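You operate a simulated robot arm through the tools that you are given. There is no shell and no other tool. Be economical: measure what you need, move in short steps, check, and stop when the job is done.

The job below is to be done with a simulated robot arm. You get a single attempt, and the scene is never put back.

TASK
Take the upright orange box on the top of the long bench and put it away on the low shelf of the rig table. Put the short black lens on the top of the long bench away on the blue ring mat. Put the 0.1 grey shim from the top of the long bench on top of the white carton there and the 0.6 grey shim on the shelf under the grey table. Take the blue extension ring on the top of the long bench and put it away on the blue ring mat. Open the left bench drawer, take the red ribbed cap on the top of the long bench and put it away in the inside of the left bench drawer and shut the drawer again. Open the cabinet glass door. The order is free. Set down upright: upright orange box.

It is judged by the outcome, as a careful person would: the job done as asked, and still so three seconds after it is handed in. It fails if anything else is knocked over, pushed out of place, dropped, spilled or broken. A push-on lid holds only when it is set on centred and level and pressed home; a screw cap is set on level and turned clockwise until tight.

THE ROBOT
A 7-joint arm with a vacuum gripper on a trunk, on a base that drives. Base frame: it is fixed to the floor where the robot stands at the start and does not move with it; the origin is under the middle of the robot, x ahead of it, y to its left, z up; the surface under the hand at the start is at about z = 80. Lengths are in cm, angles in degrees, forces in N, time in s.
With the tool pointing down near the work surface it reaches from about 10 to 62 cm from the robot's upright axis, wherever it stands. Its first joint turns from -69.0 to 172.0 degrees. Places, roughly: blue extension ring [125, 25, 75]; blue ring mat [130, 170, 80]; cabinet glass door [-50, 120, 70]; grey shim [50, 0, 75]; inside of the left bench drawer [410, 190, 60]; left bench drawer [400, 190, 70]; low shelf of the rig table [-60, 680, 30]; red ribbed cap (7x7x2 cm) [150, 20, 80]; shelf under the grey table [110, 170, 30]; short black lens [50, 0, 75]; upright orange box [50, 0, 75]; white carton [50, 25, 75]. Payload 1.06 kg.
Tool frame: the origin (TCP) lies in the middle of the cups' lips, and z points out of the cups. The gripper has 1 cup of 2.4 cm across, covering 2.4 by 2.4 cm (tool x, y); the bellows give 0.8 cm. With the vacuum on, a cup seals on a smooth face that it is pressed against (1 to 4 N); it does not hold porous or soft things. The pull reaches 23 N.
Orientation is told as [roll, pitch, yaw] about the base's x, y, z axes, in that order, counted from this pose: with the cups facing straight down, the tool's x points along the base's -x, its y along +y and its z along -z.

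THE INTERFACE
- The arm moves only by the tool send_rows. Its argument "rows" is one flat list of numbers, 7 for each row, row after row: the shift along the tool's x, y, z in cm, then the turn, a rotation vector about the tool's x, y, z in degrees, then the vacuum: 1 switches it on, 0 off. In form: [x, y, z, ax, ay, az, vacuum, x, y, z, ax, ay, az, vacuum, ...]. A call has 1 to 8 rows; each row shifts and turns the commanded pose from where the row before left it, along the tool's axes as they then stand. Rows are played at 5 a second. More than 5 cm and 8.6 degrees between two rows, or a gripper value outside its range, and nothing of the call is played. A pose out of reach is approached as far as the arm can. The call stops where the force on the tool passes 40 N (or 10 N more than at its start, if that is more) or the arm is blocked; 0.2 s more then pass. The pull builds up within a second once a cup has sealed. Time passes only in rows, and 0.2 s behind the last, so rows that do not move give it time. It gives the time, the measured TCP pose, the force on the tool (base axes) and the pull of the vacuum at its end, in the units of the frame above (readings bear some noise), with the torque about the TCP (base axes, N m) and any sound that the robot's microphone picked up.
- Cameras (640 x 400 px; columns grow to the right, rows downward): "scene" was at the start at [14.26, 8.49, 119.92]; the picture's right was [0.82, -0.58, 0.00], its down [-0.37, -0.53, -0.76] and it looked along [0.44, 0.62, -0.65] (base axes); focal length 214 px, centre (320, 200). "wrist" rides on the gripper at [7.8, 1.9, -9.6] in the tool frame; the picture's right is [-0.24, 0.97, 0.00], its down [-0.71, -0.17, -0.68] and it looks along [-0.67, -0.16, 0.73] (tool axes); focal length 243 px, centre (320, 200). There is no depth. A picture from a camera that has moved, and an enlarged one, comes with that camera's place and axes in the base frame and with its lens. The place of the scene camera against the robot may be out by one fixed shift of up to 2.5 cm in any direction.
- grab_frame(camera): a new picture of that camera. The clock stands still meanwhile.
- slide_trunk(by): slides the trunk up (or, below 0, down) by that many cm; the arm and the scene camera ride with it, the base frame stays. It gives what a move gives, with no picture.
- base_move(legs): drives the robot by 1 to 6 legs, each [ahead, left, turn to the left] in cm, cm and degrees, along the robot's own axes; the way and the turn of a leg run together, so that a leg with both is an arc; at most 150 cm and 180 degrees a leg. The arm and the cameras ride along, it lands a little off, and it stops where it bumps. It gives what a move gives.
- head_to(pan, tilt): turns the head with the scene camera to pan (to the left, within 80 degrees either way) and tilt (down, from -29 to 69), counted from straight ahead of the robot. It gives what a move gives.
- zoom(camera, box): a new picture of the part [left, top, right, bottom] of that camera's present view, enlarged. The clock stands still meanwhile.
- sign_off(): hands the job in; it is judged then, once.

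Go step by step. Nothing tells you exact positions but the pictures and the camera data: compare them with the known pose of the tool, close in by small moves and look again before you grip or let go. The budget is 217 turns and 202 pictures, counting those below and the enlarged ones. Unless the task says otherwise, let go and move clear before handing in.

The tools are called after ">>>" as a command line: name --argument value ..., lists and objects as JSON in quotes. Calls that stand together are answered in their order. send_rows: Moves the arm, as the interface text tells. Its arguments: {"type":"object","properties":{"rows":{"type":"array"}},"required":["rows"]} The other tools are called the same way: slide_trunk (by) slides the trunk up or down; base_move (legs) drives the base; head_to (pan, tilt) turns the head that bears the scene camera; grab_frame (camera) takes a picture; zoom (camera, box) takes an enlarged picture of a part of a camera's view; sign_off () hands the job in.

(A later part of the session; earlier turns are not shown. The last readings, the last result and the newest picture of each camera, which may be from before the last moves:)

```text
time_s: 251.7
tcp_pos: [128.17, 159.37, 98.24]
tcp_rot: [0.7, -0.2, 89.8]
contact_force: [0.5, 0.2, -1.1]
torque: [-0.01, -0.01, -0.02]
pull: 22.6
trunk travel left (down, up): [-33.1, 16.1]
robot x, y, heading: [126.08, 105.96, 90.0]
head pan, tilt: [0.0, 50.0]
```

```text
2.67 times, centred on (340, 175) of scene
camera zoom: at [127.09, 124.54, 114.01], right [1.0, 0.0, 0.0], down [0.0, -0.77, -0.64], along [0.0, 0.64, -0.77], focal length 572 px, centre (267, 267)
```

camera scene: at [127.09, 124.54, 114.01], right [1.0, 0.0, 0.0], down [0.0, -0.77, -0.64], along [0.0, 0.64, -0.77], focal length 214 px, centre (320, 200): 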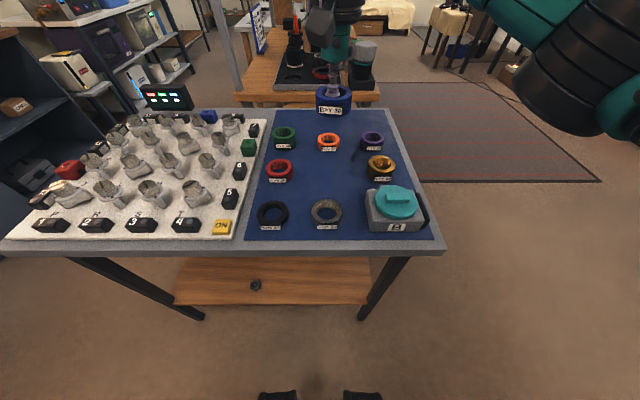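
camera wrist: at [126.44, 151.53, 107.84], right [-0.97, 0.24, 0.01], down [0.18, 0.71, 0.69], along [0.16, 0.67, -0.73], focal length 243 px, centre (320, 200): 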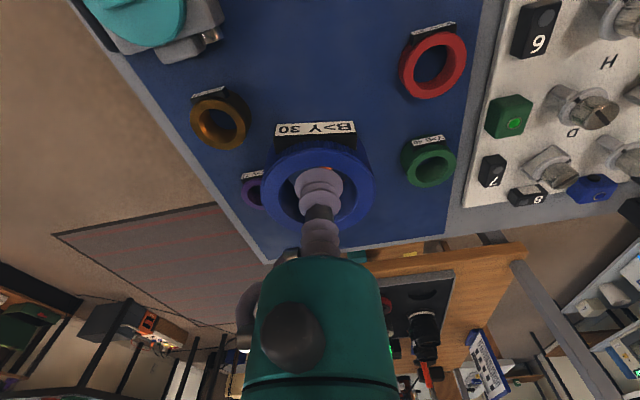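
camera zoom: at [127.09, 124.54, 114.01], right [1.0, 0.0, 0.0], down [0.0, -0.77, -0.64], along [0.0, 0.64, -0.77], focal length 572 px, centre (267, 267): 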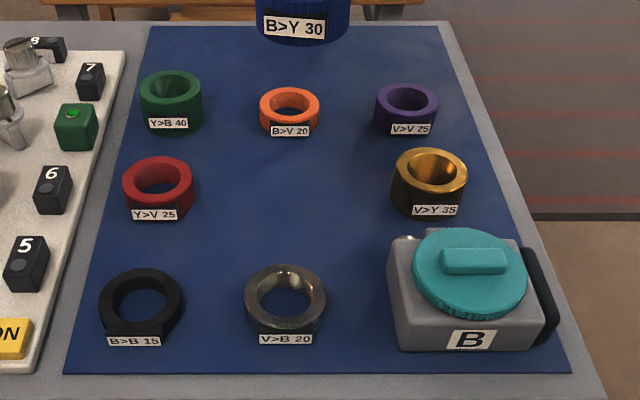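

Clear view of the mat grid. I choose [124.4, 155] for the ring (2+ cm gaps all round), leaving the centre for the lens.

>>> send_rows --rows '[2.2, 1.9, 0, 0, 0, 0, 1, 2.2, 1.9, 0, 0, 0, 0, 1, 0, 0, 4, 0, 0, 0, 1, 0, 0, 4, 0, 0, 0, 1, 0, 0, 3, 0, 0, 0, 1]'

>>> zoom --camera "scene" --box '[235, 100, 445, 250]'

>>> grab_frame --camera "wrist"

```text
time_s: 252.9
tcp_pos: [124.26, 155.04, 87.23]
tcp_rot: [0.7, -0.1, 89.7]
contact_force: [-0.1, -0.1, -0.7]
torque: [0.02, 0.01, -0.03]
pull: 22.8
trunk travel left (down, up): [-33.1, 16.1]
robot x, y, heading: [126.08, 105.65, 89.8]
head pan, tilt: [0.0, 50.0]
```

```text
2.67 times, centred on (340, 175) of scene
camera zoom: at [127.09, 124.54, 114.0], right [1.0, 0.0, 0.0], down [0.0, -0.77, -0.64], along [0.0, 0.64, -0.77], focal length 572 px, centre (267, 267)
```

zoom: 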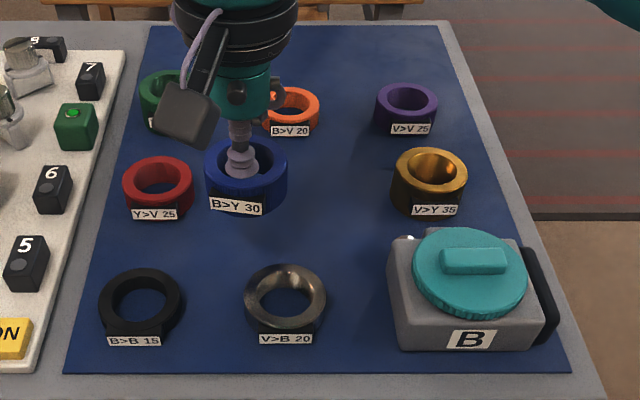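

```text
103 pictures are left
camera wrist: at [122.54, 147.18, 96.83], right [-0.97, 0.24, 0.01], down [0.18, 0.71, 0.69], along [0.16, 0.67, -0.73], focal length 243 px, centre (320, 200)
```

wrist: 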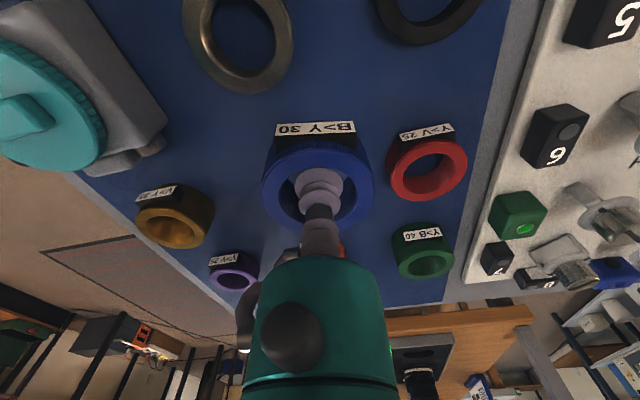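

>>> send_rows --rows '[0, 0, 4, 0, 0, 0, 1, 0, 0, 1, 0, 0, 0, 1, 0, 0, 0.5, 0, 0, 0, 1]'

>>> zoom --camera "scene" --box '[235, 100, 445, 250]'

```text
time_s: 253.7
tcp_pos: [124.33, 155.06, 81.7]
tcp_rot: [0.5, -0.3, 89.8]
contact_force: [0.1, 0.0, -1.1]
torque: [0.03, 0.0, -0.01]
pull: 22.5
trunk travel left (down, up): [-33.1, 16.1]
robot x, y, heading: [126.03, 105.46, 90.0]
head pan, tilt: [0.0, 50.0]
```

```text
2.67 times, centred on (340, 175) of scene
camera zoom: at [127.09, 124.54, 114.0], right [1.0, 0.0, 0.0], down [0.0, -0.77, -0.64], along [0.0, 0.64, -0.77], focal length 572 px, centre (267, 267)
```

zoom: 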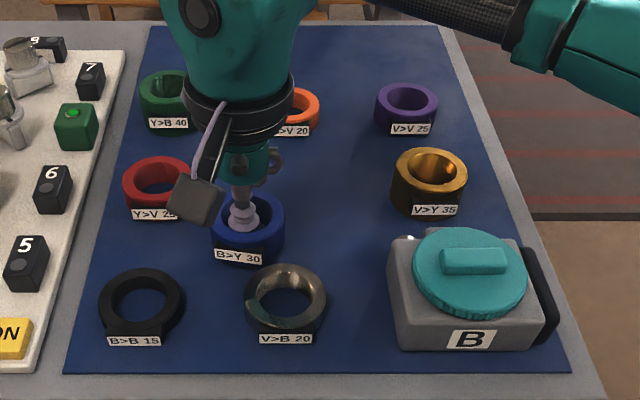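

>>> send_rows --rows '[0, 0, 0.4, 0, 0, 0, 1, 0, 0, 0.3, 0, 0, 0, 1]'

>>> send_rows --rows '[0, 0, 0.3, 0, 0, 0, 1]'

```text
time_s: 254.3
tcp_pos: [124.26, 155.15, 81.21]
tcp_rot: [0.6, -0.2, 89.7]
contact_force: [2.5, 0.9, 9.6]
torque: [-0.02, 0.14, 0.01]
pull: 22.6
trunk travel left (down, up): [-33.1, 16.1]
robot x, y, heading: [125.89, 105.89, 89.7]
head pan, tilt: [0.0, 50.0]
```

```text
time_s: 254.7
tcp_pos: [124.2, 155.16, 80.97]
tcp_rot: [0.6, -0.2, 89.7]
contact_force: [5.9, 2.8, 19.1]
torque: [-0.06, 0.16, -0.06]
pull: 22.7
trunk travel left (down, up): [-33.1, 16.1]
robot x, y, heading: [125.7, 105.52, 89.7]
head pan, tilt: [0.0, 50.0]
```

Contact; release and lift.

>>> send_rows --rows '[0, 0, -0.5, 0, 0, 0, 0, 0, 0, 0, 0, 0, 0, 0, 0, 0, 0, 0, 0, 0, 0, 0, 0, -0.5, 0, 0, 0, 0, 0, 0, -3, 0, 0, 0, 0, 0, 0, -4, 0, 0, 0, 0, 0, 0, -5, 0, 0, 0, 0, 0, 0, -4, 0, 0, 0, 0]'

>>> zoom --camera "scene" --box '[235, 100, 445, 250]'

```text
time_s: 256.5
tcp_pos: [124.38, 154.94, 97.88]
tcp_rot: [0.5, -0.3, 89.8]
contact_force: [0.2, -0.6, -0.2]
torque: [-0.01, 0.01, 0.01]
pull: 0.1
trunk travel left (down, up): [-33.1, 16.1]
robot x, y, heading: [126.11, 105.76, 90.0]
head pan, tilt: [0.0, 50.0]
```

```text
2.67 times, centred on (340, 175) of scene
camera zoom: at [127.08, 124.51, 114.01], right [1.0, 0.0, 0.0], down [0.0, -0.77, -0.64], along [0.0, 0.64, -0.77], focal length 572 px, centre (267, 267)
```

zoom: 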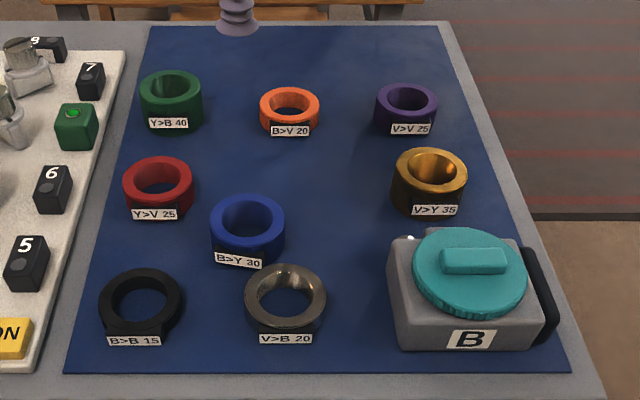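

Ring is placed. Next the lens: drive back to the bench's end.

>>> base_move --legs '[[-21, 0, 0], [0, 0, -90], [-126, 0, 0], [0, -70, 0]]'

>>> head_to --pan -5 --tilt 45

>>> grab_frame --camera "scene"

>>> grab_frame --camera "wrist"

```text
time_s: 274.2
tcp_pos: [46.84, 18.39, 97.9]
tcp_rot: [0.6, -0.2, -1.9]
contact_force: [0.2, 0.0, 0.0]
torque: [-0.03, 0.0, 0.02]
pull: 0.0
trunk travel left (down, up): [-33.1, 16.1]
robot x, y, heading: [-2.84, 18.17, -1.7]
head pan, tilt: [0.0, 50.0]
```

```text
time_s: 274.8
tcp_pos: [46.95, 18.44, 97.77]
tcp_rot: [0.7, -0.1, -2.1]
contact_force: [-0.1, -0.2, 0.9]
torque: [0.03, 0.0, 0.04]
pull: 0.0
trunk travel left (down, up): [-33.1, 16.1]
robot x, y, heading: [-2.33, 18.19, -1.8]
head pan, tilt: [-5.0, 45.0]
```

```text
100 pictures are left
camera scene: at [16.15, 18.59, 114.69], right [-0.12, -0.99, 0.0], down [-0.7, 0.08, -0.71], along [0.7, -0.08, -0.71], focal length 214 px, centre (320, 200)
```

scene: 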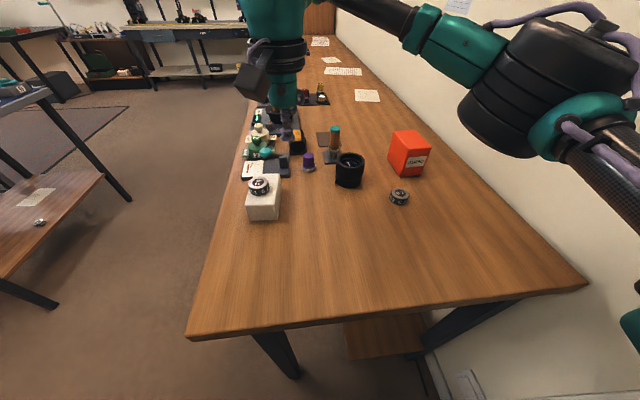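

```text
99 pictures are left
camera wrist: at [39.16, 20.47, 107.42], right [0.27, 0.96, 0.01], down [0.7, -0.2, 0.69], along [0.66, -0.18, -0.73], focal length 243 px, centre (320, 200)
```

wrist: 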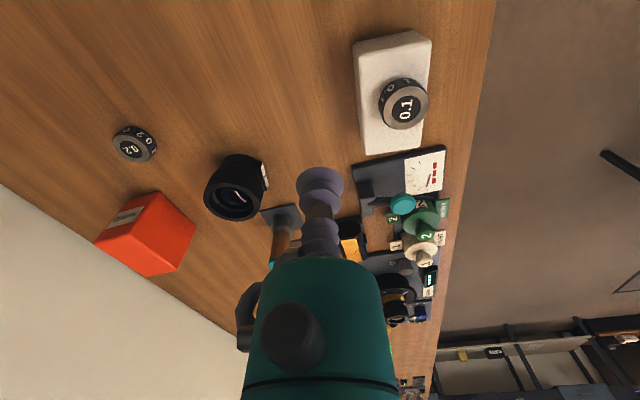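

>>> zoom --camera "wrist" --box '[190, 130, 290, 240]'

>>> zoom --camera "scene" --box '[300, 110, 460, 220]'

```text
3.64 times, centred on (240, 185) of wrist
camera zoom: at [39.16, 20.47, 107.42], right [0.27, 0.96, 0.01], down [0.7, -0.2, 0.69], along [0.66, -0.18, -0.73], focal length 882 px, centre (611, 254)
```

zoom: 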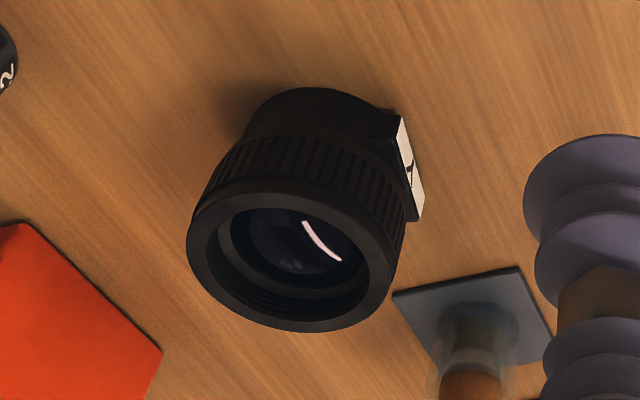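

```text
3.64 times, centred on (380, 165) of scene
camera zoom: at [16.15, 18.59, 114.69], right [-0.12, -0.99, 0.0], down [-0.7, 0.08, -0.71], along [0.7, -0.08, -0.71], focal length 780 px, centre (102, 327)
```

zoom: 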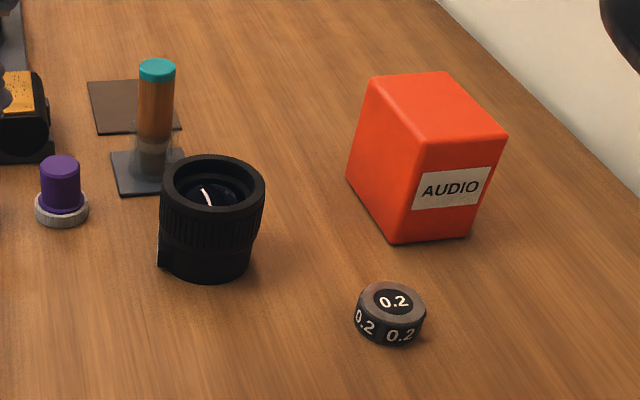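

The lens has a recessed front glass the cup can enter; centre about [55.4, 5.5], top z≈86.4. Drive a bit closer and position above it.

>>> base_move --legs '[[7, 0, 1.8]]'

>>> send_rows --rows '[0, -4.2, 0, 0, 0, 0, 0, 0, -4.2, 0, 0, 0, 0, 0, 0, -4.2, 1, 0, 0, 0, 0]'

>>> grab_frame --camera "wrist"

```text
time_s: 275.9
tcp_pos: [51.78, 19.45, 97.75]
tcp_rot: [0.5, -0.1, -0.5]
contact_force: [0.2, 0.0, -0.2]
torque: [0.0, 0.01, 0.03]
pull: 0.1
trunk travel left (down, up): [-33.1, 16.1]
robot x, y, heading: [2.47, 17.78, -0.5]
head pan, tilt: [-5.0, 45.0]
stopped in leg 1: the robot was blocked; the commanded pose is now the measured one
```

```text
time_s: 276.7
tcp_pos: [51.81, 6.97, 96.58]
tcp_rot: [0.6, 0.0, -0.3]
contact_force: [0.7, -0.3, -0.3]
torque: [-0.01, 0.01, 0.0]
pull: 0.1
trunk travel left (down, up): [-33.1, 16.1]
robot x, y, heading: [2.52, 17.95, -0.2]
head pan, tilt: [-5.0, 45.0]
```

```text
96 pictures are left
camera wrist: at [44.08, 8.77, 106.19], right [0.24, 0.97, 0.01], down [0.71, -0.18, 0.68], along [0.67, -0.16, -0.73], focal length 243 px, centre (320, 200)
```

wrist: 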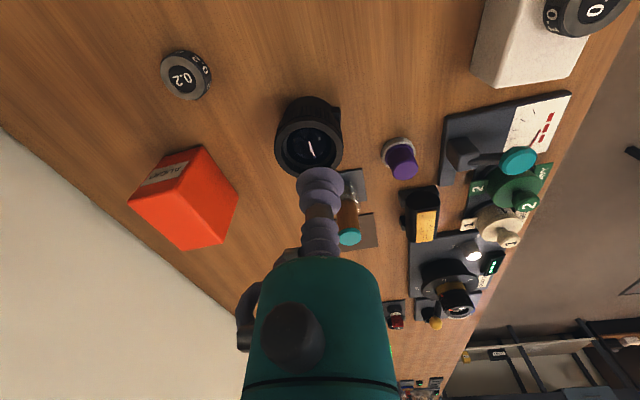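

>>> base_move --legs '[[-1.5, 0, 0]]'

>>> send_rows --rows '[-4.6, -1.9, 0, 0, 0, 0, 0, -0.5, 0, 4, 0, 0, 0, 0]'

>>> grab_frame --camera "wrist"

>>> zoom --camera "scene" --box '[300, 110, 460, 220]'

```text
time_s: 277.5
tcp_pos: [50.36, 6.96, 96.7]
tcp_rot: [0.4, -0.1, -0.5]
contact_force: [0.1, -0.1, -0.3]
torque: [-0.01, -0.02, 0.0]
pull: 0.0
trunk travel left (down, up): [-33.1, 16.1]
robot x, y, heading: [1.02, 17.95, -0.3]
head pan, tilt: [-5.0, 45.0]
```

```text
time_s: 278.1
tcp_pos: [55.41, 5.0, 92.41]
tcp_rot: [0.5, -0.1, -0.3]
contact_force: [0.6, 1.0, -1.1]
torque: [-0.01, -0.01, 0.02]
pull: 0.1
trunk travel left (down, up): [-33.1, 16.1]
robot x, y, heading: [1.16, 18.22, -0.4]
head pan, tilt: [-5.0, 45.0]
```

```text
95 pictures are left
camera wrist: at [47.76, 6.84, 102.08], right [0.24, 0.97, 0.01], down [0.71, -0.18, 0.68], along [0.67, -0.16, -0.73], focal length 243 px, centre (320, 200)
```

wrist: 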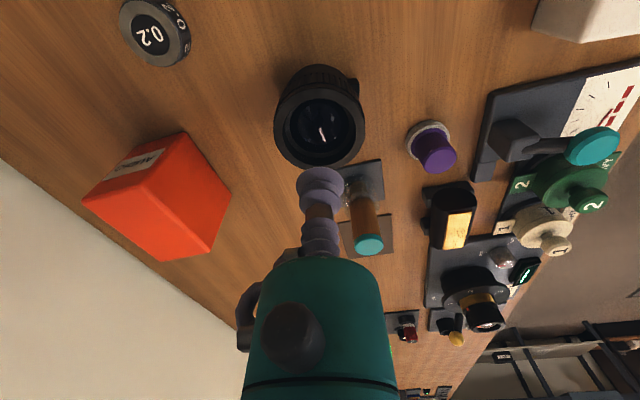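

```text
3.64 times, centred on (380, 165) of scene
camera zoom: at [19.68, 18.82, 114.69], right [-0.09, -1.0, 0.0], down [-0.7, 0.06, -0.71], along [0.7, -0.06, -0.71], focal length 780 px, centre (102, 327)
```

zoom: 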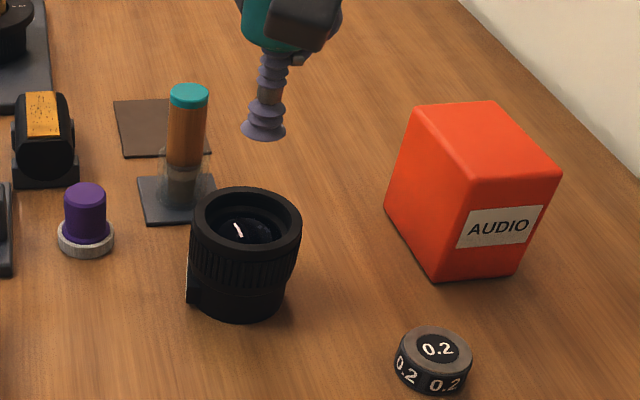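

>>> send_rows --rows '[0.3, 0, 4, 0, 0, 0, 1, 0, 0, 1.2, 0, 0, 0, 1, 0, 0, 0.5, 0, 0, 0, 1, 0, 0, 0.4, 0, 0, 0, 1]'

>>> zoom --camera "scene" --box '[300, 110, 460, 220]'

>>> zoom --camera "wrist" --box '[240, 80, 400, 230]'

```text
time_s: 279.1
tcp_pos: [55.25, 5.14, 86.45]
tcp_rot: [0.4, 0.1, -0.5]
contact_force: [0.2, 0.3, -0.3]
torque: [0.0, 0.03, -0.02]
pull: 23.2
trunk travel left (down, up): [-33.1, 16.1]
robot x, y, heading: [1.0, 18.15, -0.3]
head pan, tilt: [-5.0, 45.0]
```

```text
3.64 times, centred on (380, 165) of scene
camera zoom: at [19.69, 18.82, 114.69], right [-0.09, -1.0, 0.0], down [-0.7, 0.06, -0.71], along [0.7, -0.06, -0.71], focal length 780 px, centre (102, 327)
```

zoom: 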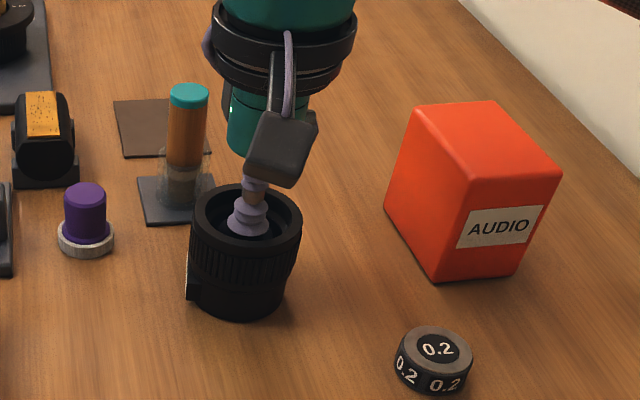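

```text
2.67 times, centred on (320, 155) of wrist
camera zoom: at [47.43, 6.95, 96.03], right [0.24, 0.97, 0.01], down [0.71, -0.18, 0.68], along [0.67, -0.16, -0.73], focal length 647 px, centre (320, 320)
```

zoom: 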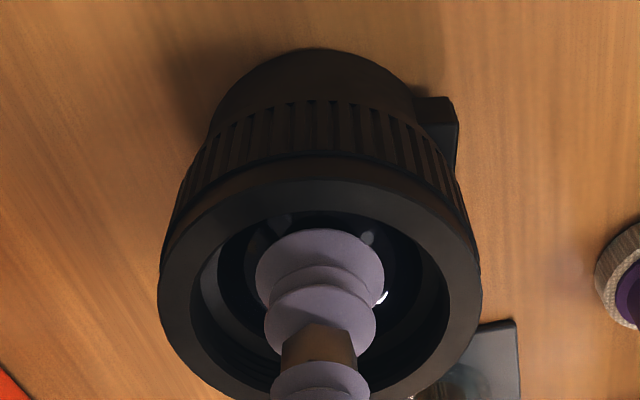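

Sealed on the front glass. Lift and carry the lens to the mat.

>>> send_rows --rows '[0, 0, -2, 0, 0, 0, 1, 0, 0, -4, 0, 0, 0, 1, 0, 0, -4, 0, 0, 0, 1, 0, 0, -4, 0, 0, 0, 1]'

>>> base_move --legs '[[-3, 0, 0], [0, 66, 0], [128, 0, 0], [0, 0, 90]]'

>>> head_to --pan 0 --tilt 50

>>> grab_frame --camera "scene"

```text
time_s: 280.1
tcp_pos: [54.98, 4.94, 100.67]
tcp_rot: [0.5, 0.0, -0.5]
contact_force: [-0.2, -0.2, -2.3]
torque: [-0.01, 0.02, 0.01]
pull: 22.9
trunk travel left (down, up): [-33.1, 16.1]
robot x, y, heading: [1.05, 18.19, -0.4]
head pan, tilt: [-5.0, 45.0]
```

```text
time_s: 296.6
tcp_pos: [139.88, 137.37, 100.59]
tcp_rot: [0.5, -0.1, 89.5]
contact_force: [0.0, -0.4, -2.1]
torque: [-0.03, 0.0, 0.02]
pull: 23.2
trunk travel left (down, up): [-33.1, 16.1]
robot x, y, heading: [126.56, 83.49, 89.4]
head pan, tilt: [-5.0, 45.0]
```

```text
time_s: 297.2
tcp_pos: [139.77, 137.31, 100.63]
tcp_rot: [0.4, -0.1, 89.5]
contact_force: [-0.3, 0.5, -2.1]
torque: [-0.04, 0.02, 0.01]
pull: 23.2
trunk travel left (down, up): [-33.1, 16.1]
robot x, y, heading: [126.85, 83.26, 89.8]
head pan, tilt: [0.0, 50.0]
```

```text
91 pictures are left
camera scene: at [127.84, 102.05, 114.0], right [1.0, -0.01, 0.0], down [0.0, -0.77, -0.64], along [0.0, 0.64, -0.77], focal length 214 px, centre (320, 200)
```

scene: 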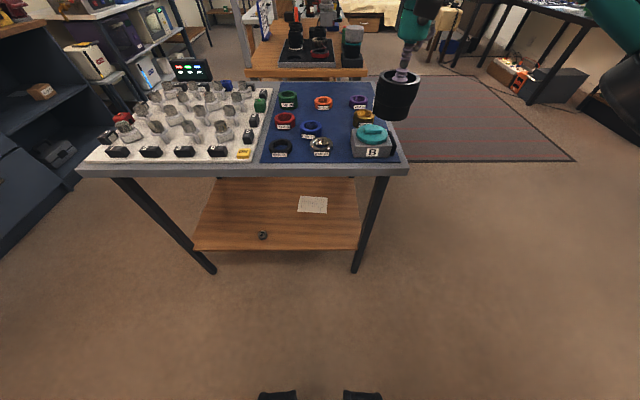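

>>> base_move --legs '[[22, 4, 0]]'

>>> send_rows --rows '[-1.5, 1.8, 0, 0, 0, 0, 1, -1.5, 1.8, 0, 0, 0, 0, 1, 0, 0, 4, 0, 0, 0, 1]'

>>> zoom --camera "scene" --box '[235, 80, 465, 250]'

>>> grab_frame --camera "wrist"

```text
time_s: 298.9
tcp_pos: [135.99, 159.19, 100.6]
tcp_rot: [0.5, -0.1, 89.6]
contact_force: [0.3, -0.4, -1.8]
torque: [-0.03, -0.01, -0.01]
pull: 22.9
trunk travel left (down, up): [-33.1, 16.1]
robot x, y, heading: [122.78, 104.87, 89.5]
head pan, tilt: [0.0, 50.0]
```

```text
time_s: 299.7
tcp_pos: [132.34, 162.23, 96.51]
tcp_rot: [0.5, -0.1, 89.5]
contact_force: [-0.6, -0.2, -2.8]
torque: [0.03, -0.01, -0.03]
pull: 22.6
trunk travel left (down, up): [-33.1, 16.1]
robot x, y, heading: [123.07, 105.05, 89.7]
head pan, tilt: [0.0, 50.0]
```

```text
2.35 times, centred on (350, 165) of scene
camera zoom: at [124.0, 123.86, 114.0], right [1.0, 0.0, 0.0], down [0.0, -0.77, -0.64], along [0.0, 0.64, -0.77], focal length 505 px, centre (249, 282)
```

zoom: 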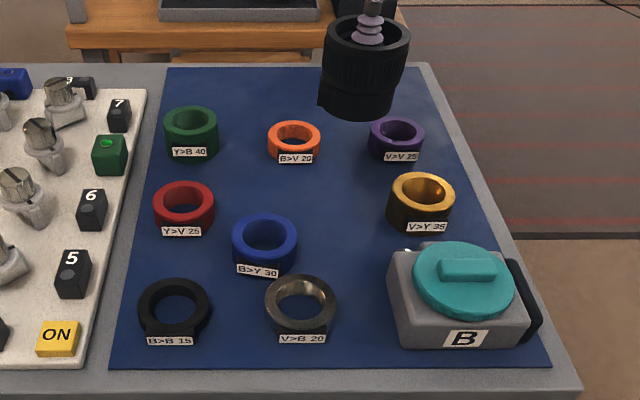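

```text
89 pictures are left
camera wrist: at [130.56, 154.3, 106.16], right [-0.97, 0.24, 0.01], down [0.18, 0.71, 0.68], along [0.16, 0.67, -0.73], focal length 243 px, centre (320, 200)
```

wrist: 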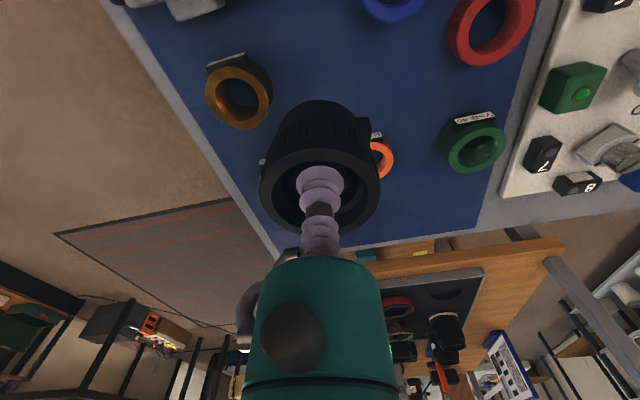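

>>> send_rows --rows '[0, 0, 4, 0, 0, 0, 1, 0, 0, 3.5, 0, 0, 0, 1]'

>>> zoom --camera "scene" --box '[235, 80, 465, 250]'

```text
time_s: 300.3
tcp_pos: [132.38, 162.2, 89.18]
tcp_rot: [0.4, -0.1, 89.5]
contact_force: [0.8, 0.2, -2.1]
torque: [0.0, 0.0, 0.02]
pull: 22.5
trunk travel left (down, up): [-33.1, 16.1]
robot x, y, heading: [123.01, 105.11, 89.8]
head pan, tilt: [0.0, 50.0]
```

```text
2.35 times, centred on (350, 165) of scene
camera zoom: at [123.99, 123.86, 114.0], right [1.0, 0.0, 0.0], down [0.0, -0.77, -0.64], along [0.0, 0.64, -0.77], focal length 505 px, centre (249, 282)
```

zoom: 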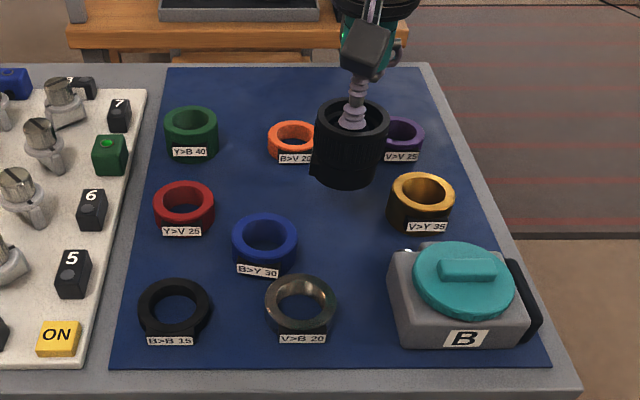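

>>> send_rows --rows '[0, 0, 2.5, 0, 0, 0, 1, 0, 0, 0.5, 0, 0, 0, 1]'

>>> send_rows --rows '[0, 0, 0.4, 0, 0, 0, 1, 0, 0, 0.3, 0, 0, 0, 1]'

```text
time_s: 300.9
tcp_pos: [132.27, 162.16, 86.08]
tcp_rot: [0.4, -0.1, 89.4]
contact_force: [-0.4, -0.1, -2.3]
torque: [-0.01, 0.05, 0.0]
pull: 23.1
trunk travel left (down, up): [-33.1, 16.1]
robot x, y, heading: [122.9, 105.08, 89.6]
head pan, tilt: [0.0, 50.0]
```

```text
time_s: 301.5
tcp_pos: [132.37, 162.27, 85.51]
tcp_rot: [0.5, -0.1, 89.5]
contact_force: [-0.3, -0.1, -2.4]
torque: [-0.03, 0.0, -0.01]
pull: 22.9
trunk travel left (down, up): [-33.1, 16.1]
robot x, y, heading: [122.93, 105.13, 89.7]
head pan, tilt: [0.0, 50.0]
```

>>> send_rows --rows '[0, 0, 0.3, 0, 0, 0, 1, 0, 0, 0.2, 0, 0, 0, 1]'

```text
time_s: 302.1
tcp_pos: [132.16, 162.21, 85.01]
tcp_rot: [0.4, -0.1, 89.5]
contact_force: [0.6, 0.4, -2.6]
torque: [-0.04, 0.0, -0.02]
pull: 22.9
trunk travel left (down, up): [-33.1, 16.1]
robot x, y, heading: [122.82, 104.96, 89.5]
head pan, tilt: [0.0, 50.0]
```

>>> send_rows --rows '[0, 0, 0.3, 0, 0, 0, 1, 0, 0, 0.2, 0, 0, 0, 1]'

>>> zoom --camera "scene" --box '[235, 80, 465, 250]'

```text
time_s: 302.7
tcp_pos: [132.23, 162.07, 84.51]
tcp_rot: [0.7, -0.2, 89.5]
contact_force: [-0.3, -3.0, 7.2]
torque: [0.03, -0.13, 0.02]
pull: 23.1
trunk travel left (down, up): [-33.1, 16.1]
robot x, y, heading: [122.65, 105.01, 90.0]
head pan, tilt: [0.0, 50.0]
```

```text
2.35 times, centred on (350, 165) of scene
camera zoom: at [123.97, 123.74, 114.03], right [1.0, 0.0, 0.0], down [0.0, -0.77, -0.64], along [0.0, 0.64, -0.77], focal length 505 px, centre (249, 282)
```

zoom: 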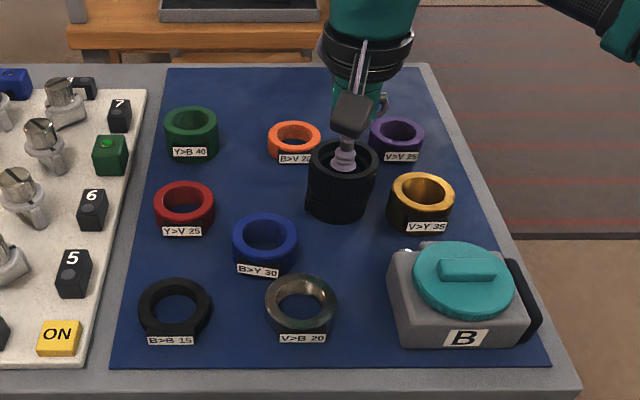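

Contact. Release and lift.

>>> send_rows --rows '[0, 0, -0.1, 0, 0, 0, 0, 0, 0, 0, 0, 0, 0, 0, 0, 0, 0, 0, 0, 0, 0, 0, 0, -0.5, 0, 0, 0, 0, 0, 0, -3, 0, 0, 0, 0, 0, 0, -4, 0, 0, 0, 0, 0, 0, -4, 0, 0, 0, 0]'

>>> zoom --camera "scene" --box '[235, 80, 465, 250]'

```text
time_s: 304.3
tcp_pos: [132.29, 162.14, 96.08]
tcp_rot: [0.5, 0.0, 89.4]
contact_force: [0.0, 0.0, 0.4]
torque: [0.01, -0.01, 0.03]
pull: 0.1
trunk travel left (down, up): [-33.1, 16.1]
robot x, y, heading: [122.72, 104.72, 89.8]
head pan, tilt: [0.0, 50.0]
```

```text
2.35 times, centred on (350, 165) of scene
camera zoom: at [123.97, 123.81, 114.01], right [1.0, 0.0, 0.0], down [0.0, -0.77, -0.64], along [0.0, 0.64, -0.77], focal length 505 px, centre (249, 282)
```

zoom: 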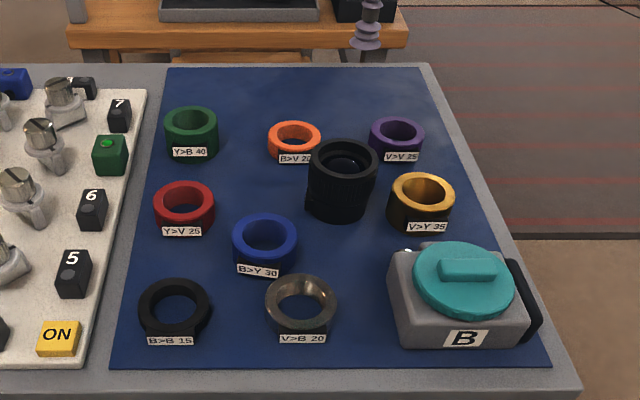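

Lens stands on the mat. Now the cabinet: drive over and look at its door.

>>> base_move --legs '[[-20, 0, 0], [0, 0, 90], [85, 0, 0], [0, -30, 0]]'

>>> head_to --pan 0 --tilt 25

>>> grab_frame --camera "scene"

```text
time_s: 316.7
tcp_pos: [-19.45, 125.66, 95.96]
tcp_rot: [0.4, -0.1, 179.2]
contact_force: [-0.8, 0.0, -0.1]
torque: [-0.02, -0.01, 0.01]
pull: 0.0
trunk travel left (down, up): [-33.1, 16.1]
robot x, y, heading: [37.97, 116.03, 179.3]
head pan, tilt: [0.0, 50.0]
```

```text
time_s: 317.6
tcp_pos: [-19.43, 125.63, 95.96]
tcp_rot: [0.5, -0.1, 179.2]
contact_force: [0.0, -0.1, -0.7]
torque: [0.02, -0.02, -0.01]
pull: 0.1
trunk travel left (down, up): [-33.1, 16.1]
robot x, y, heading: [37.73, 116.2, 179.4]
head pan, tilt: [0.0, 25.0]
```

```text
85 pictures are left
camera scene: at [19.97, 117.78, 117.75], right [0.01, 1.0, 0.0], down [0.42, 0.0, -0.91], along [-0.91, 0.01, -0.42], focal length 214 px, centre (320, 200)
```

scene: 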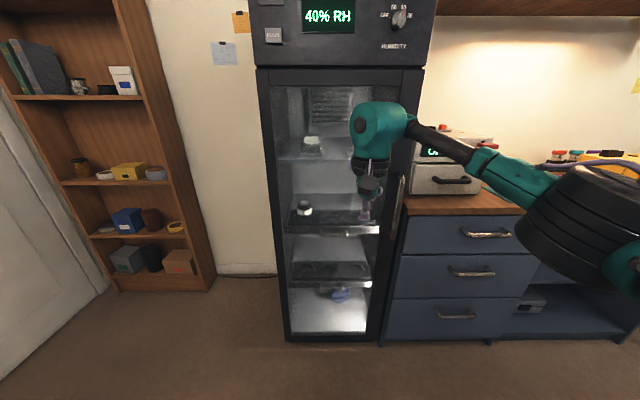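

The door's handle is on its right (y≈147), hinge on the left (y≈101), plane x≈-49.5. I'll suck on the door near the handle and swing the whole robot about the hinge. First pitch the tool forward.

>>> send_rows --rows '[0, 0, 1, 0, -8.5, 0, 0, 0, 0, 1, 0, -8.5, 0, 0, 0, 0, 1, 0, -8.5, 0, 0, 0, 0, 1, 0, -8.5, 0, 0, 0, 0, 1, 0, -8.5, 0, 0, 0, 0, 1, 0, -8.5, 0, 0]'

>>> send_rows --rows '[0, 0, 1, 0, -8.5, 0, 0, 0, 0, 1, 0, -8.5, 0, 0, 0, 0, 1, 0, -8.5, 0, 0, 0, 0, 1, 0, -8.5, 0, 0, 0, 0, 1, 0, -5, 0, 0]'

>>> grab_frame --camera "scene"

>>> grab_frame --camera "wrist"

```text
time_s: 318.9
tcp_pos: [-21.66, 125.68, 90.62]
tcp_rot: [0.8, -51.2, 178.6]
contact_force: [0.7, 1.2, 0.4]
torque: [-0.02, 0.03, -0.02]
pull: 0.1
trunk travel left (down, up): [-33.1, 16.1]
robot x, y, heading: [37.21, 116.13, 179.5]
head pan, tilt: [0.0, 25.0]
```

```text
time_s: 320.1
tcp_pos: [-25.69, 123.44, 90.32]
tcp_rot: [72.1, -89.4, 106.5]
contact_force: [-0.3, -0.3, 0.0]
torque: [-0.02, -0.01, -0.04]
pull: 0.0
out of reach, approached as far as the arm can: row 4, 5
trunk travel left (down, up): [-33.1, 16.1]
robot x, y, heading: [37.76, 115.87, 179.3]
head pan, tilt: [0.0, 25.0]
```

```text
84 pictures are left
camera scene: at [20.0, 117.69, 117.76], right [0.01, 1.0, 0.0], down [0.42, 0.0, -0.91], along [-0.91, 0.01, -0.42], focal length 214 px, centre (320, 200)
```

scene: 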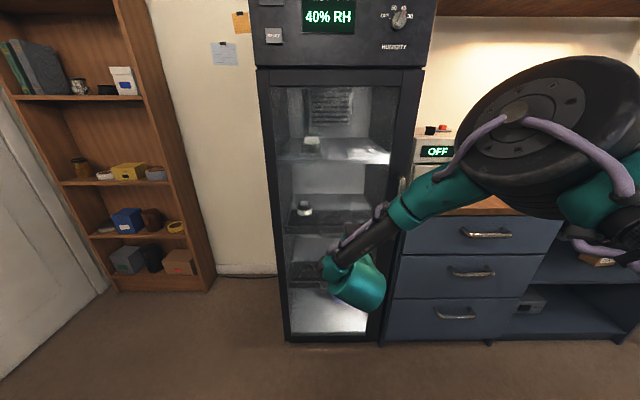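

```text
83 pictures are left
camera wrist: at [-16.1, 121.23, 82.49], right [-0.02, -0.97, 0.24], down [0.69, 0.16, 0.71], along [-0.73, 0.18, 0.66], focal length 243 px, centre (320, 200)
```

wrist: 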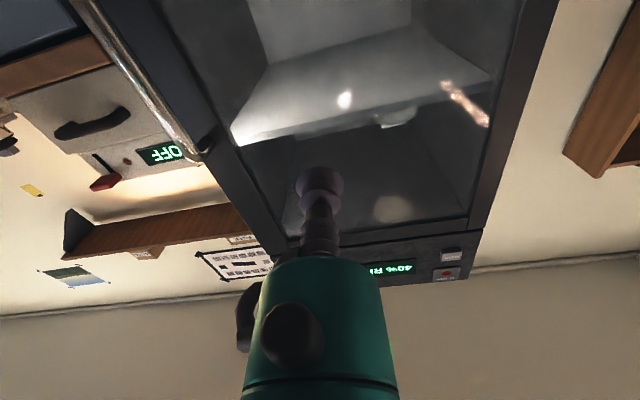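

>>> send_rows --rows '[0, 0, -2, 0, 0, 0, 0, 0, 0, -2, 0, 0, 0, 0]'

>>> base_move --legs '[[0, -14.5, 0.5], [18, 0, 0]]'

>>> grab_frame --camera "wrist"

>>> grab_frame --camera "scene"

```text
time_s: 320.8
tcp_pos: [-21.54, 123.45, 90.1]
tcp_rot: [101.4, -89.5, 77.9]
contact_force: [0.1, 0.1, -0.1]
torque: [0.03, -0.01, -0.01]
pull: 0.0
trunk travel left (down, up): [-33.1, 16.1]
robot x, y, heading: [38.06, 115.85, 179.6]
head pan, tilt: [0.0, 25.0]
```

```text
time_s: 323.8
tcp_pos: [-39.6, 137.29, 90.09]
tcp_rot: [96.4, -89.6, 83.4]
contact_force: [-0.1, 0.1, 0.1]
torque: [-0.01, -0.02, 0.0]
pull: 0.1
trunk travel left (down, up): [-33.1, 16.1]
robot x, y, heading: [19.77, 130.24, 179.9]
head pan, tilt: [0.0, 25.0]
```

```text
82 pictures are left
camera wrist: at [-29.91, 135.31, 82.3], right [0.0, -0.97, 0.24], down [0.69, 0.17, 0.71], along [-0.73, 0.17, 0.67], focal length 243 px, centre (320, 200)
```

wrist: 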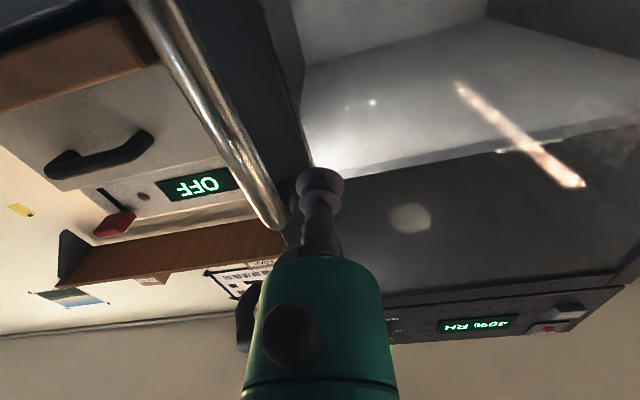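

```text
81 pictures are left
camera scene: at [2.17, 132.04, 117.75], right [0.0, 1.0, 0.0], down [0.42, 0.0, -0.91], along [-0.91, 0.0, -0.42], focal length 214 px, centre (320, 200)
```

scene: 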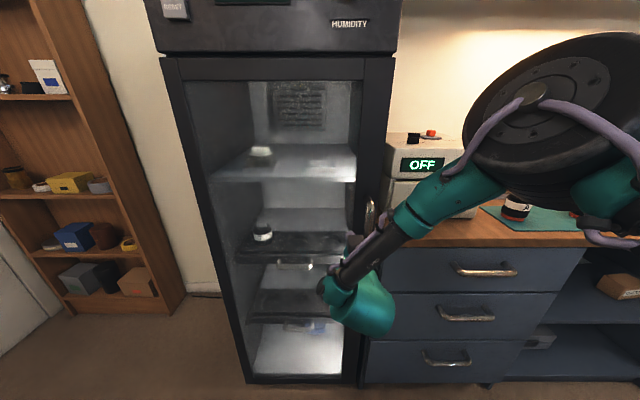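

>>> send_rows --rows '[0, 2.5, 0, 0, 0, 0, 0, 0, 0, 4, 0, 0, 0, 1, 0, 0, 2.5, 0, 0, 0, 1, 0, 0, 1, 0, 0, 0, 1]'

>>> grab_frame --camera "wrist"

```text
time_s: 324.8
tcp_pos: [-47.09, 134.79, 90.21]
tcp_rot: [96.5, -89.5, 83.4]
contact_force: [-0.3, 0.3, -0.1]
torque: [0.01, 0.02, 0.03]
pull: 0.0
trunk travel left (down, up): [-33.1, 16.1]
robot x, y, heading: [20.1, 130.5, 180.2]
head pan, tilt: [0.0, 25.0]
```

```text
80 pictures are left
camera wrist: at [-37.47, 132.82, 82.34], right [0.0, -0.97, 0.24], down [0.69, 0.17, 0.71], along [-0.73, 0.17, 0.67], focal length 243 px, centre (320, 200)
```

wrist: 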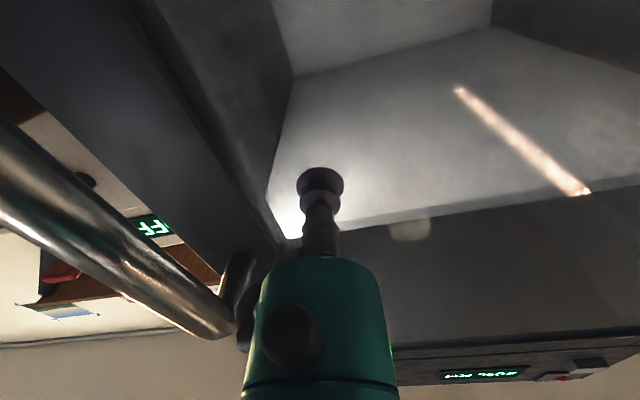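

>>> send_rows --rows '[0, 0, 0.8, 0, 0, 0, 1, 0, 0, 0.6, 0, 0, 0, 1]'

>>> send_rows --rows '[0, 0, 0.5, 0, 0, 0, 1, 0, 0, 0.5, 0, 0, 0, 1]'

```text
time_s: 325.4
tcp_pos: [-48.19, 134.78, 90.2]
tcp_rot: [99.6, -89.5, 80.0]
contact_force: [17.6, 1.3, 2.8]
torque: [-0.04, -0.04, 0.07]
pull: 23.0
trunk travel left (down, up): [-33.1, 16.1]
robot x, y, heading: [20.21, 130.34, 180.0]
head pan, tilt: [0.0, 25.0]
```

```text
time_s: 326.0
tcp_pos: [-49.03, 134.93, 90.21]
tcp_rot: [89.7, -89.5, 90.0]
contact_force: [38.8, 5.2, -2.7]
torque: [-0.04, 0.03, 0.11]
pull: 23.0
trunk travel left (down, up): [-33.1, 16.1]
robot x, y, heading: [20.14, 130.86, 179.8]
head pan, tilt: [0.0, 25.0]
```

Sealed on the glass. Ease off, then a small 5° arc about the hinge as a test.

>>> send_rows --rows '[0, 0, -0.9, 0, 0, 0, 1, 0, 0, 0, 0, 0, 0, 1]'

>>> base_move --legs '[[-2.54, 6.03, -5]]'

>>> grab_frame --camera "scene"

```text
time_s: 326.6
tcp_pos: [-48.55, 134.87, 90.22]
tcp_rot: [108.4, -89.5, 71.3]
contact_force: [-3.7, -0.1, -4.5]
torque: [0.09, 0.03, 0.0]
pull: 23.2
trunk travel left (down, up): [-33.1, 16.1]
robot x, y, heading: [19.71, 130.79, 179.9]
head pan, tilt: [0.0, 25.0]
```

```text
time_s: 327.8
tcp_pos: [-45.48, 134.84, 90.24]
tcp_rot: [103.7, -89.5, 71.0]
contact_force: [1.8, 7.5, 0.6]
torque: [0.11, -0.02, 0.09]
pull: 22.9
trunk travel left (down, up): [-33.1, 16.1]
robot x, y, heading: [22.08, 124.43, 174.8]
head pan, tilt: [0.0, 25.0]
```

```text
79 pictures are left
camera scene: at [4.54, 127.69, 117.76], right [0.09, 1.0, 0.0], down [0.42, -0.04, -0.91], along [-0.9, 0.08, -0.42], focal length 214 px, centre (320, 200)
```

scene: 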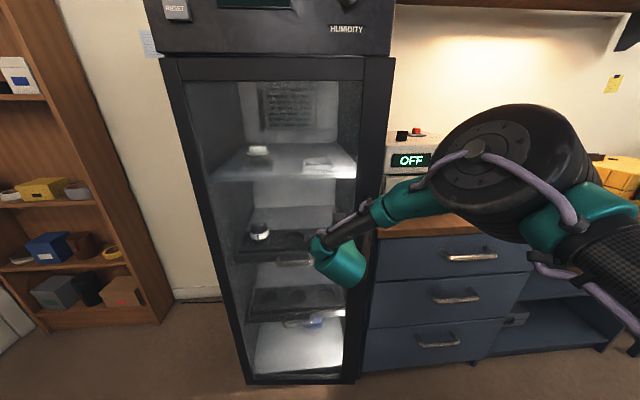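

The door follows. Continue in 8° arcs.

>>> base_move --legs '[[-4.08, 9.62, -8]]'

>>> base_move --legs '[[-4.08, 9.62, -8]]'

>>> grab_frame --camera "scene"

```text
time_s: 329.3
tcp_pos: [-40.97, 134.04, 90.22]
tcp_rot: [104.6, -89.5, 62.0]
contact_force: [1.5, 6.2, 0.4]
torque: [-0.01, 0.0, 0.17]
pull: 22.5
trunk travel left (down, up): [-33.1, 16.1]
robot x, y, heading: [24.83, 114.35, 166.9]
head pan, tilt: [0.0, 25.0]
```

```text
time_s: 330.8
tcp_pos: [-36.66, 132.53, 90.22]
tcp_rot: [105.0, -89.3, 53.7]
contact_force: [2.7, 4.7, 2.3]
torque: [-0.01, -0.01, 0.19]
pull: 22.4
trunk travel left (down, up): [-33.1, 16.1]
robot x, y, heading: [25.53, 103.95, 158.9]
head pan, tilt: [0.0, 25.0]
```

```text
78 pictures are left
camera scene: at [9.28, 112.28, 117.76], right [0.36, 0.93, 0.0], down [0.39, -0.15, -0.91], along [-0.85, 0.33, -0.42], focal length 214 px, centre (320, 200)
```

scene: 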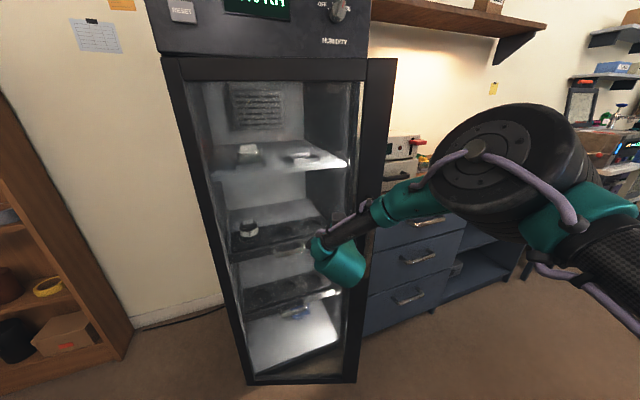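

>>> base_move --legs '[[-4.08, 9.62, -8], [-4.08, 9.62, -8]]'

>>> base_move --legs '[[-4.08, 9.62, -8]]'

>>> grab_frame --camera "scene"

```text
time_s: 333.4
tcp_pos: [-28.54, 127.78, 90.28]
tcp_rot: [103.1, -89.3, 39.8]
contact_force: [3.0, 3.6, 1.2]
torque: [-0.01, 0.04, 0.21]
pull: 22.9
trunk travel left (down, up): [-33.1, 16.1]
robot x, y, heading: [23.6, 83.01, 143.1]
head pan, tilt: [0.0, 25.0]
```

```text
time_s: 334.9
tcp_pos: [-25.21, 124.66, 90.18]
tcp_rot: [104.2, -89.4, 30.9]
contact_force: [4.7, 4.8, 1.8]
torque: [0.02, 0.0, 0.13]
pull: 23.2
trunk travel left (down, up): [-33.1, 16.1]
robot x, y, heading: [20.42, 73.01, 135.1]
head pan, tilt: [0.0, 25.0]
```

```text
77 pictures are left
camera scene: at [8.1, 88.18, 117.76], right [0.7, 0.71, 0.0], down [0.3, -0.3, -0.91], along [-0.64, 0.64, -0.42], focal length 214 px, centre (320, 200)
```

scene: 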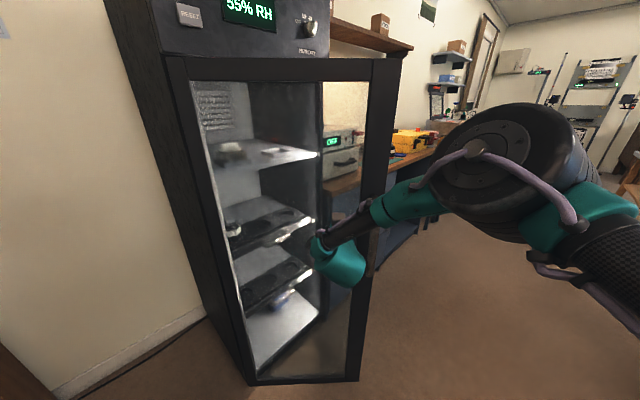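

>>> base_move --legs '[[-4.08, 9.62, -8]]'

>>> base_move --legs '[[-3.06, 7.2, -6]]'

>>> grab_frame --camera "scene"

>>> head_to --pan -78 --tilt 55

>>> grab_frame --camera "scene"

```text
time_s: 336.4
tcp_pos: [-22.06, 121.2, 90.18]
tcp_rot: [105.2, -89.3, 21.9]
contact_force: [4.4, 4.8, 0.5]
torque: [-0.01, 0.0, 0.12]
pull: 22.9
trunk travel left (down, up): [-33.1, 16.1]
robot x, y, heading: [15.81, 63.81, 127.3]
head pan, tilt: [0.0, 25.0]
```

```text
time_s: 337.7
tcp_pos: [-20.24, 118.12, 90.22]
tcp_rot: [107.5, -89.4, 13.7]
contact_force: [5.3, 3.7, 1.0]
torque: [-0.02, -0.04, 0.06]
pull: 22.8
trunk travel left (down, up): [-33.1, 16.1]
robot x, y, heading: [11.73, 57.55, 121.5]
head pan, tilt: [0.0, 25.0]
```

```text
76 pictures are left
camera scene: at [2.97, 75.1, 117.76], right [0.85, 0.52, 0.0], down [0.22, -0.36, -0.91], along [-0.47, 0.77, -0.42], focal length 214 px, centre (320, 200)
```

scene: 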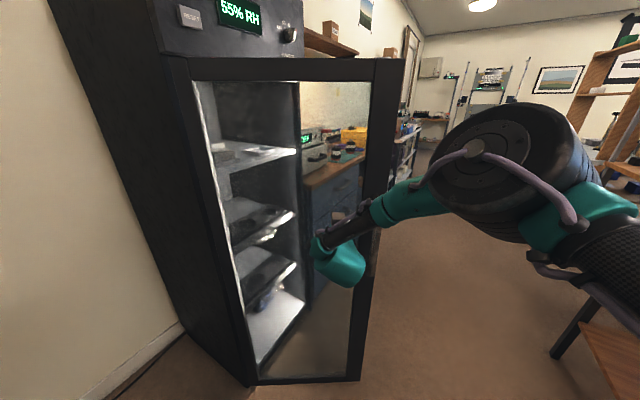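

```text
time_s: 339.2
tcp_pos: [-20.18, 118.17, 90.28]
tcp_rot: [108.6, -89.4, 12.5]
contact_force: [2.6, 1.4, -0.1]
torque: [0.01, -0.02, 0.07]
pull: 23.1
trunk travel left (down, up): [-33.1, 16.1]
robot x, y, heading: [11.78, 57.86, 121.1]
head pan, tilt: [-78.0, 55.0]
```

```text
75 pictures are left
camera scene: at [12.97, 72.16, 113.35], right [0.69, -0.73, 0.0], down [-0.6, -0.56, -0.57], along [0.42, 0.39, -0.82], focal length 214 px, centre (320, 200)
```

scene: 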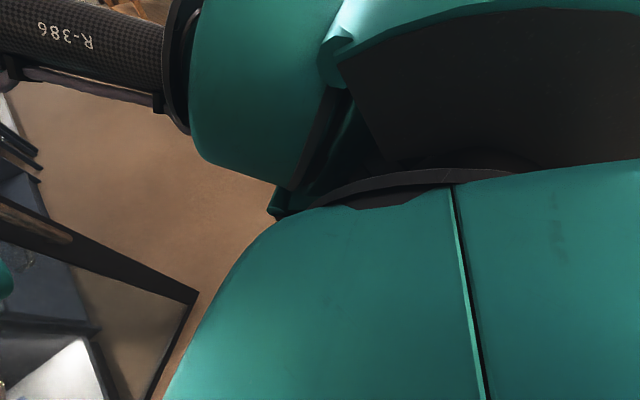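

About 59° open. I swing it a further ~20° with the arm.

>>> send_rows --rows '[0, 0, -2.3, 4, 0, 0, 1, 0, 0, -2.3, 4, 0, 0, 1, 0, 0, -2.3, 4, 0, 0, 1, 0, 0, -2.3, 4, 0, 0, 1, 0, 0, -2.3, 4, 0, 0, 1]'

>>> head_to --pan 0 --tilt 25

>>> grab_frame --camera "scene"

```text
time_s: 340.4
tcp_pos: [-15.76, 107.52, 90.27]
tcp_rot: [89.2, -89.3, 11.9]
contact_force: [8.2, 1.4, 3.2]
torque: [0.02, -0.05, 0.07]
pull: 23.2
trunk travel left (down, up): [-33.1, 16.1]
robot x, y, heading: [11.53, 57.33, 121.1]
head pan, tilt: [-78.0, 55.0]
```

```text
time_s: 341.9
tcp_pos: [-15.74, 107.67, 90.25]
tcp_rot: [90.0, -89.3, 11.2]
contact_force: [7.3, 1.6, 3.4]
torque: [0.02, 0.03, 0.06]
pull: 23.3
trunk travel left (down, up): [-33.1, 16.1]
robot x, y, heading: [11.59, 57.57, 121.4]
head pan, tilt: [0.0, 25.0]
```

```text
74 pictures are left
camera scene: at [3.01, 75.07, 117.76], right [0.86, 0.52, 0.0], down [0.22, -0.36, -0.91], along [-0.47, 0.78, -0.42], focal length 214 px, centre (320, 200)
```

scene: 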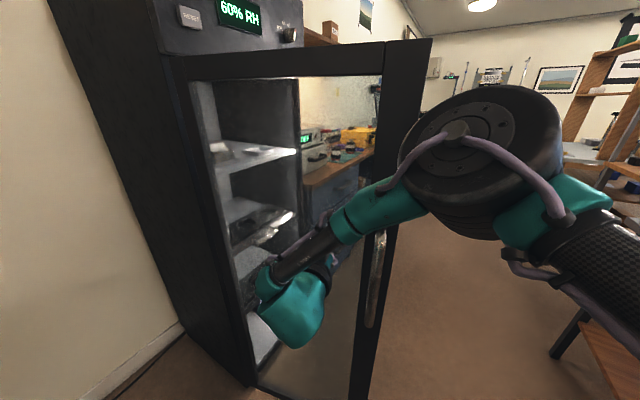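

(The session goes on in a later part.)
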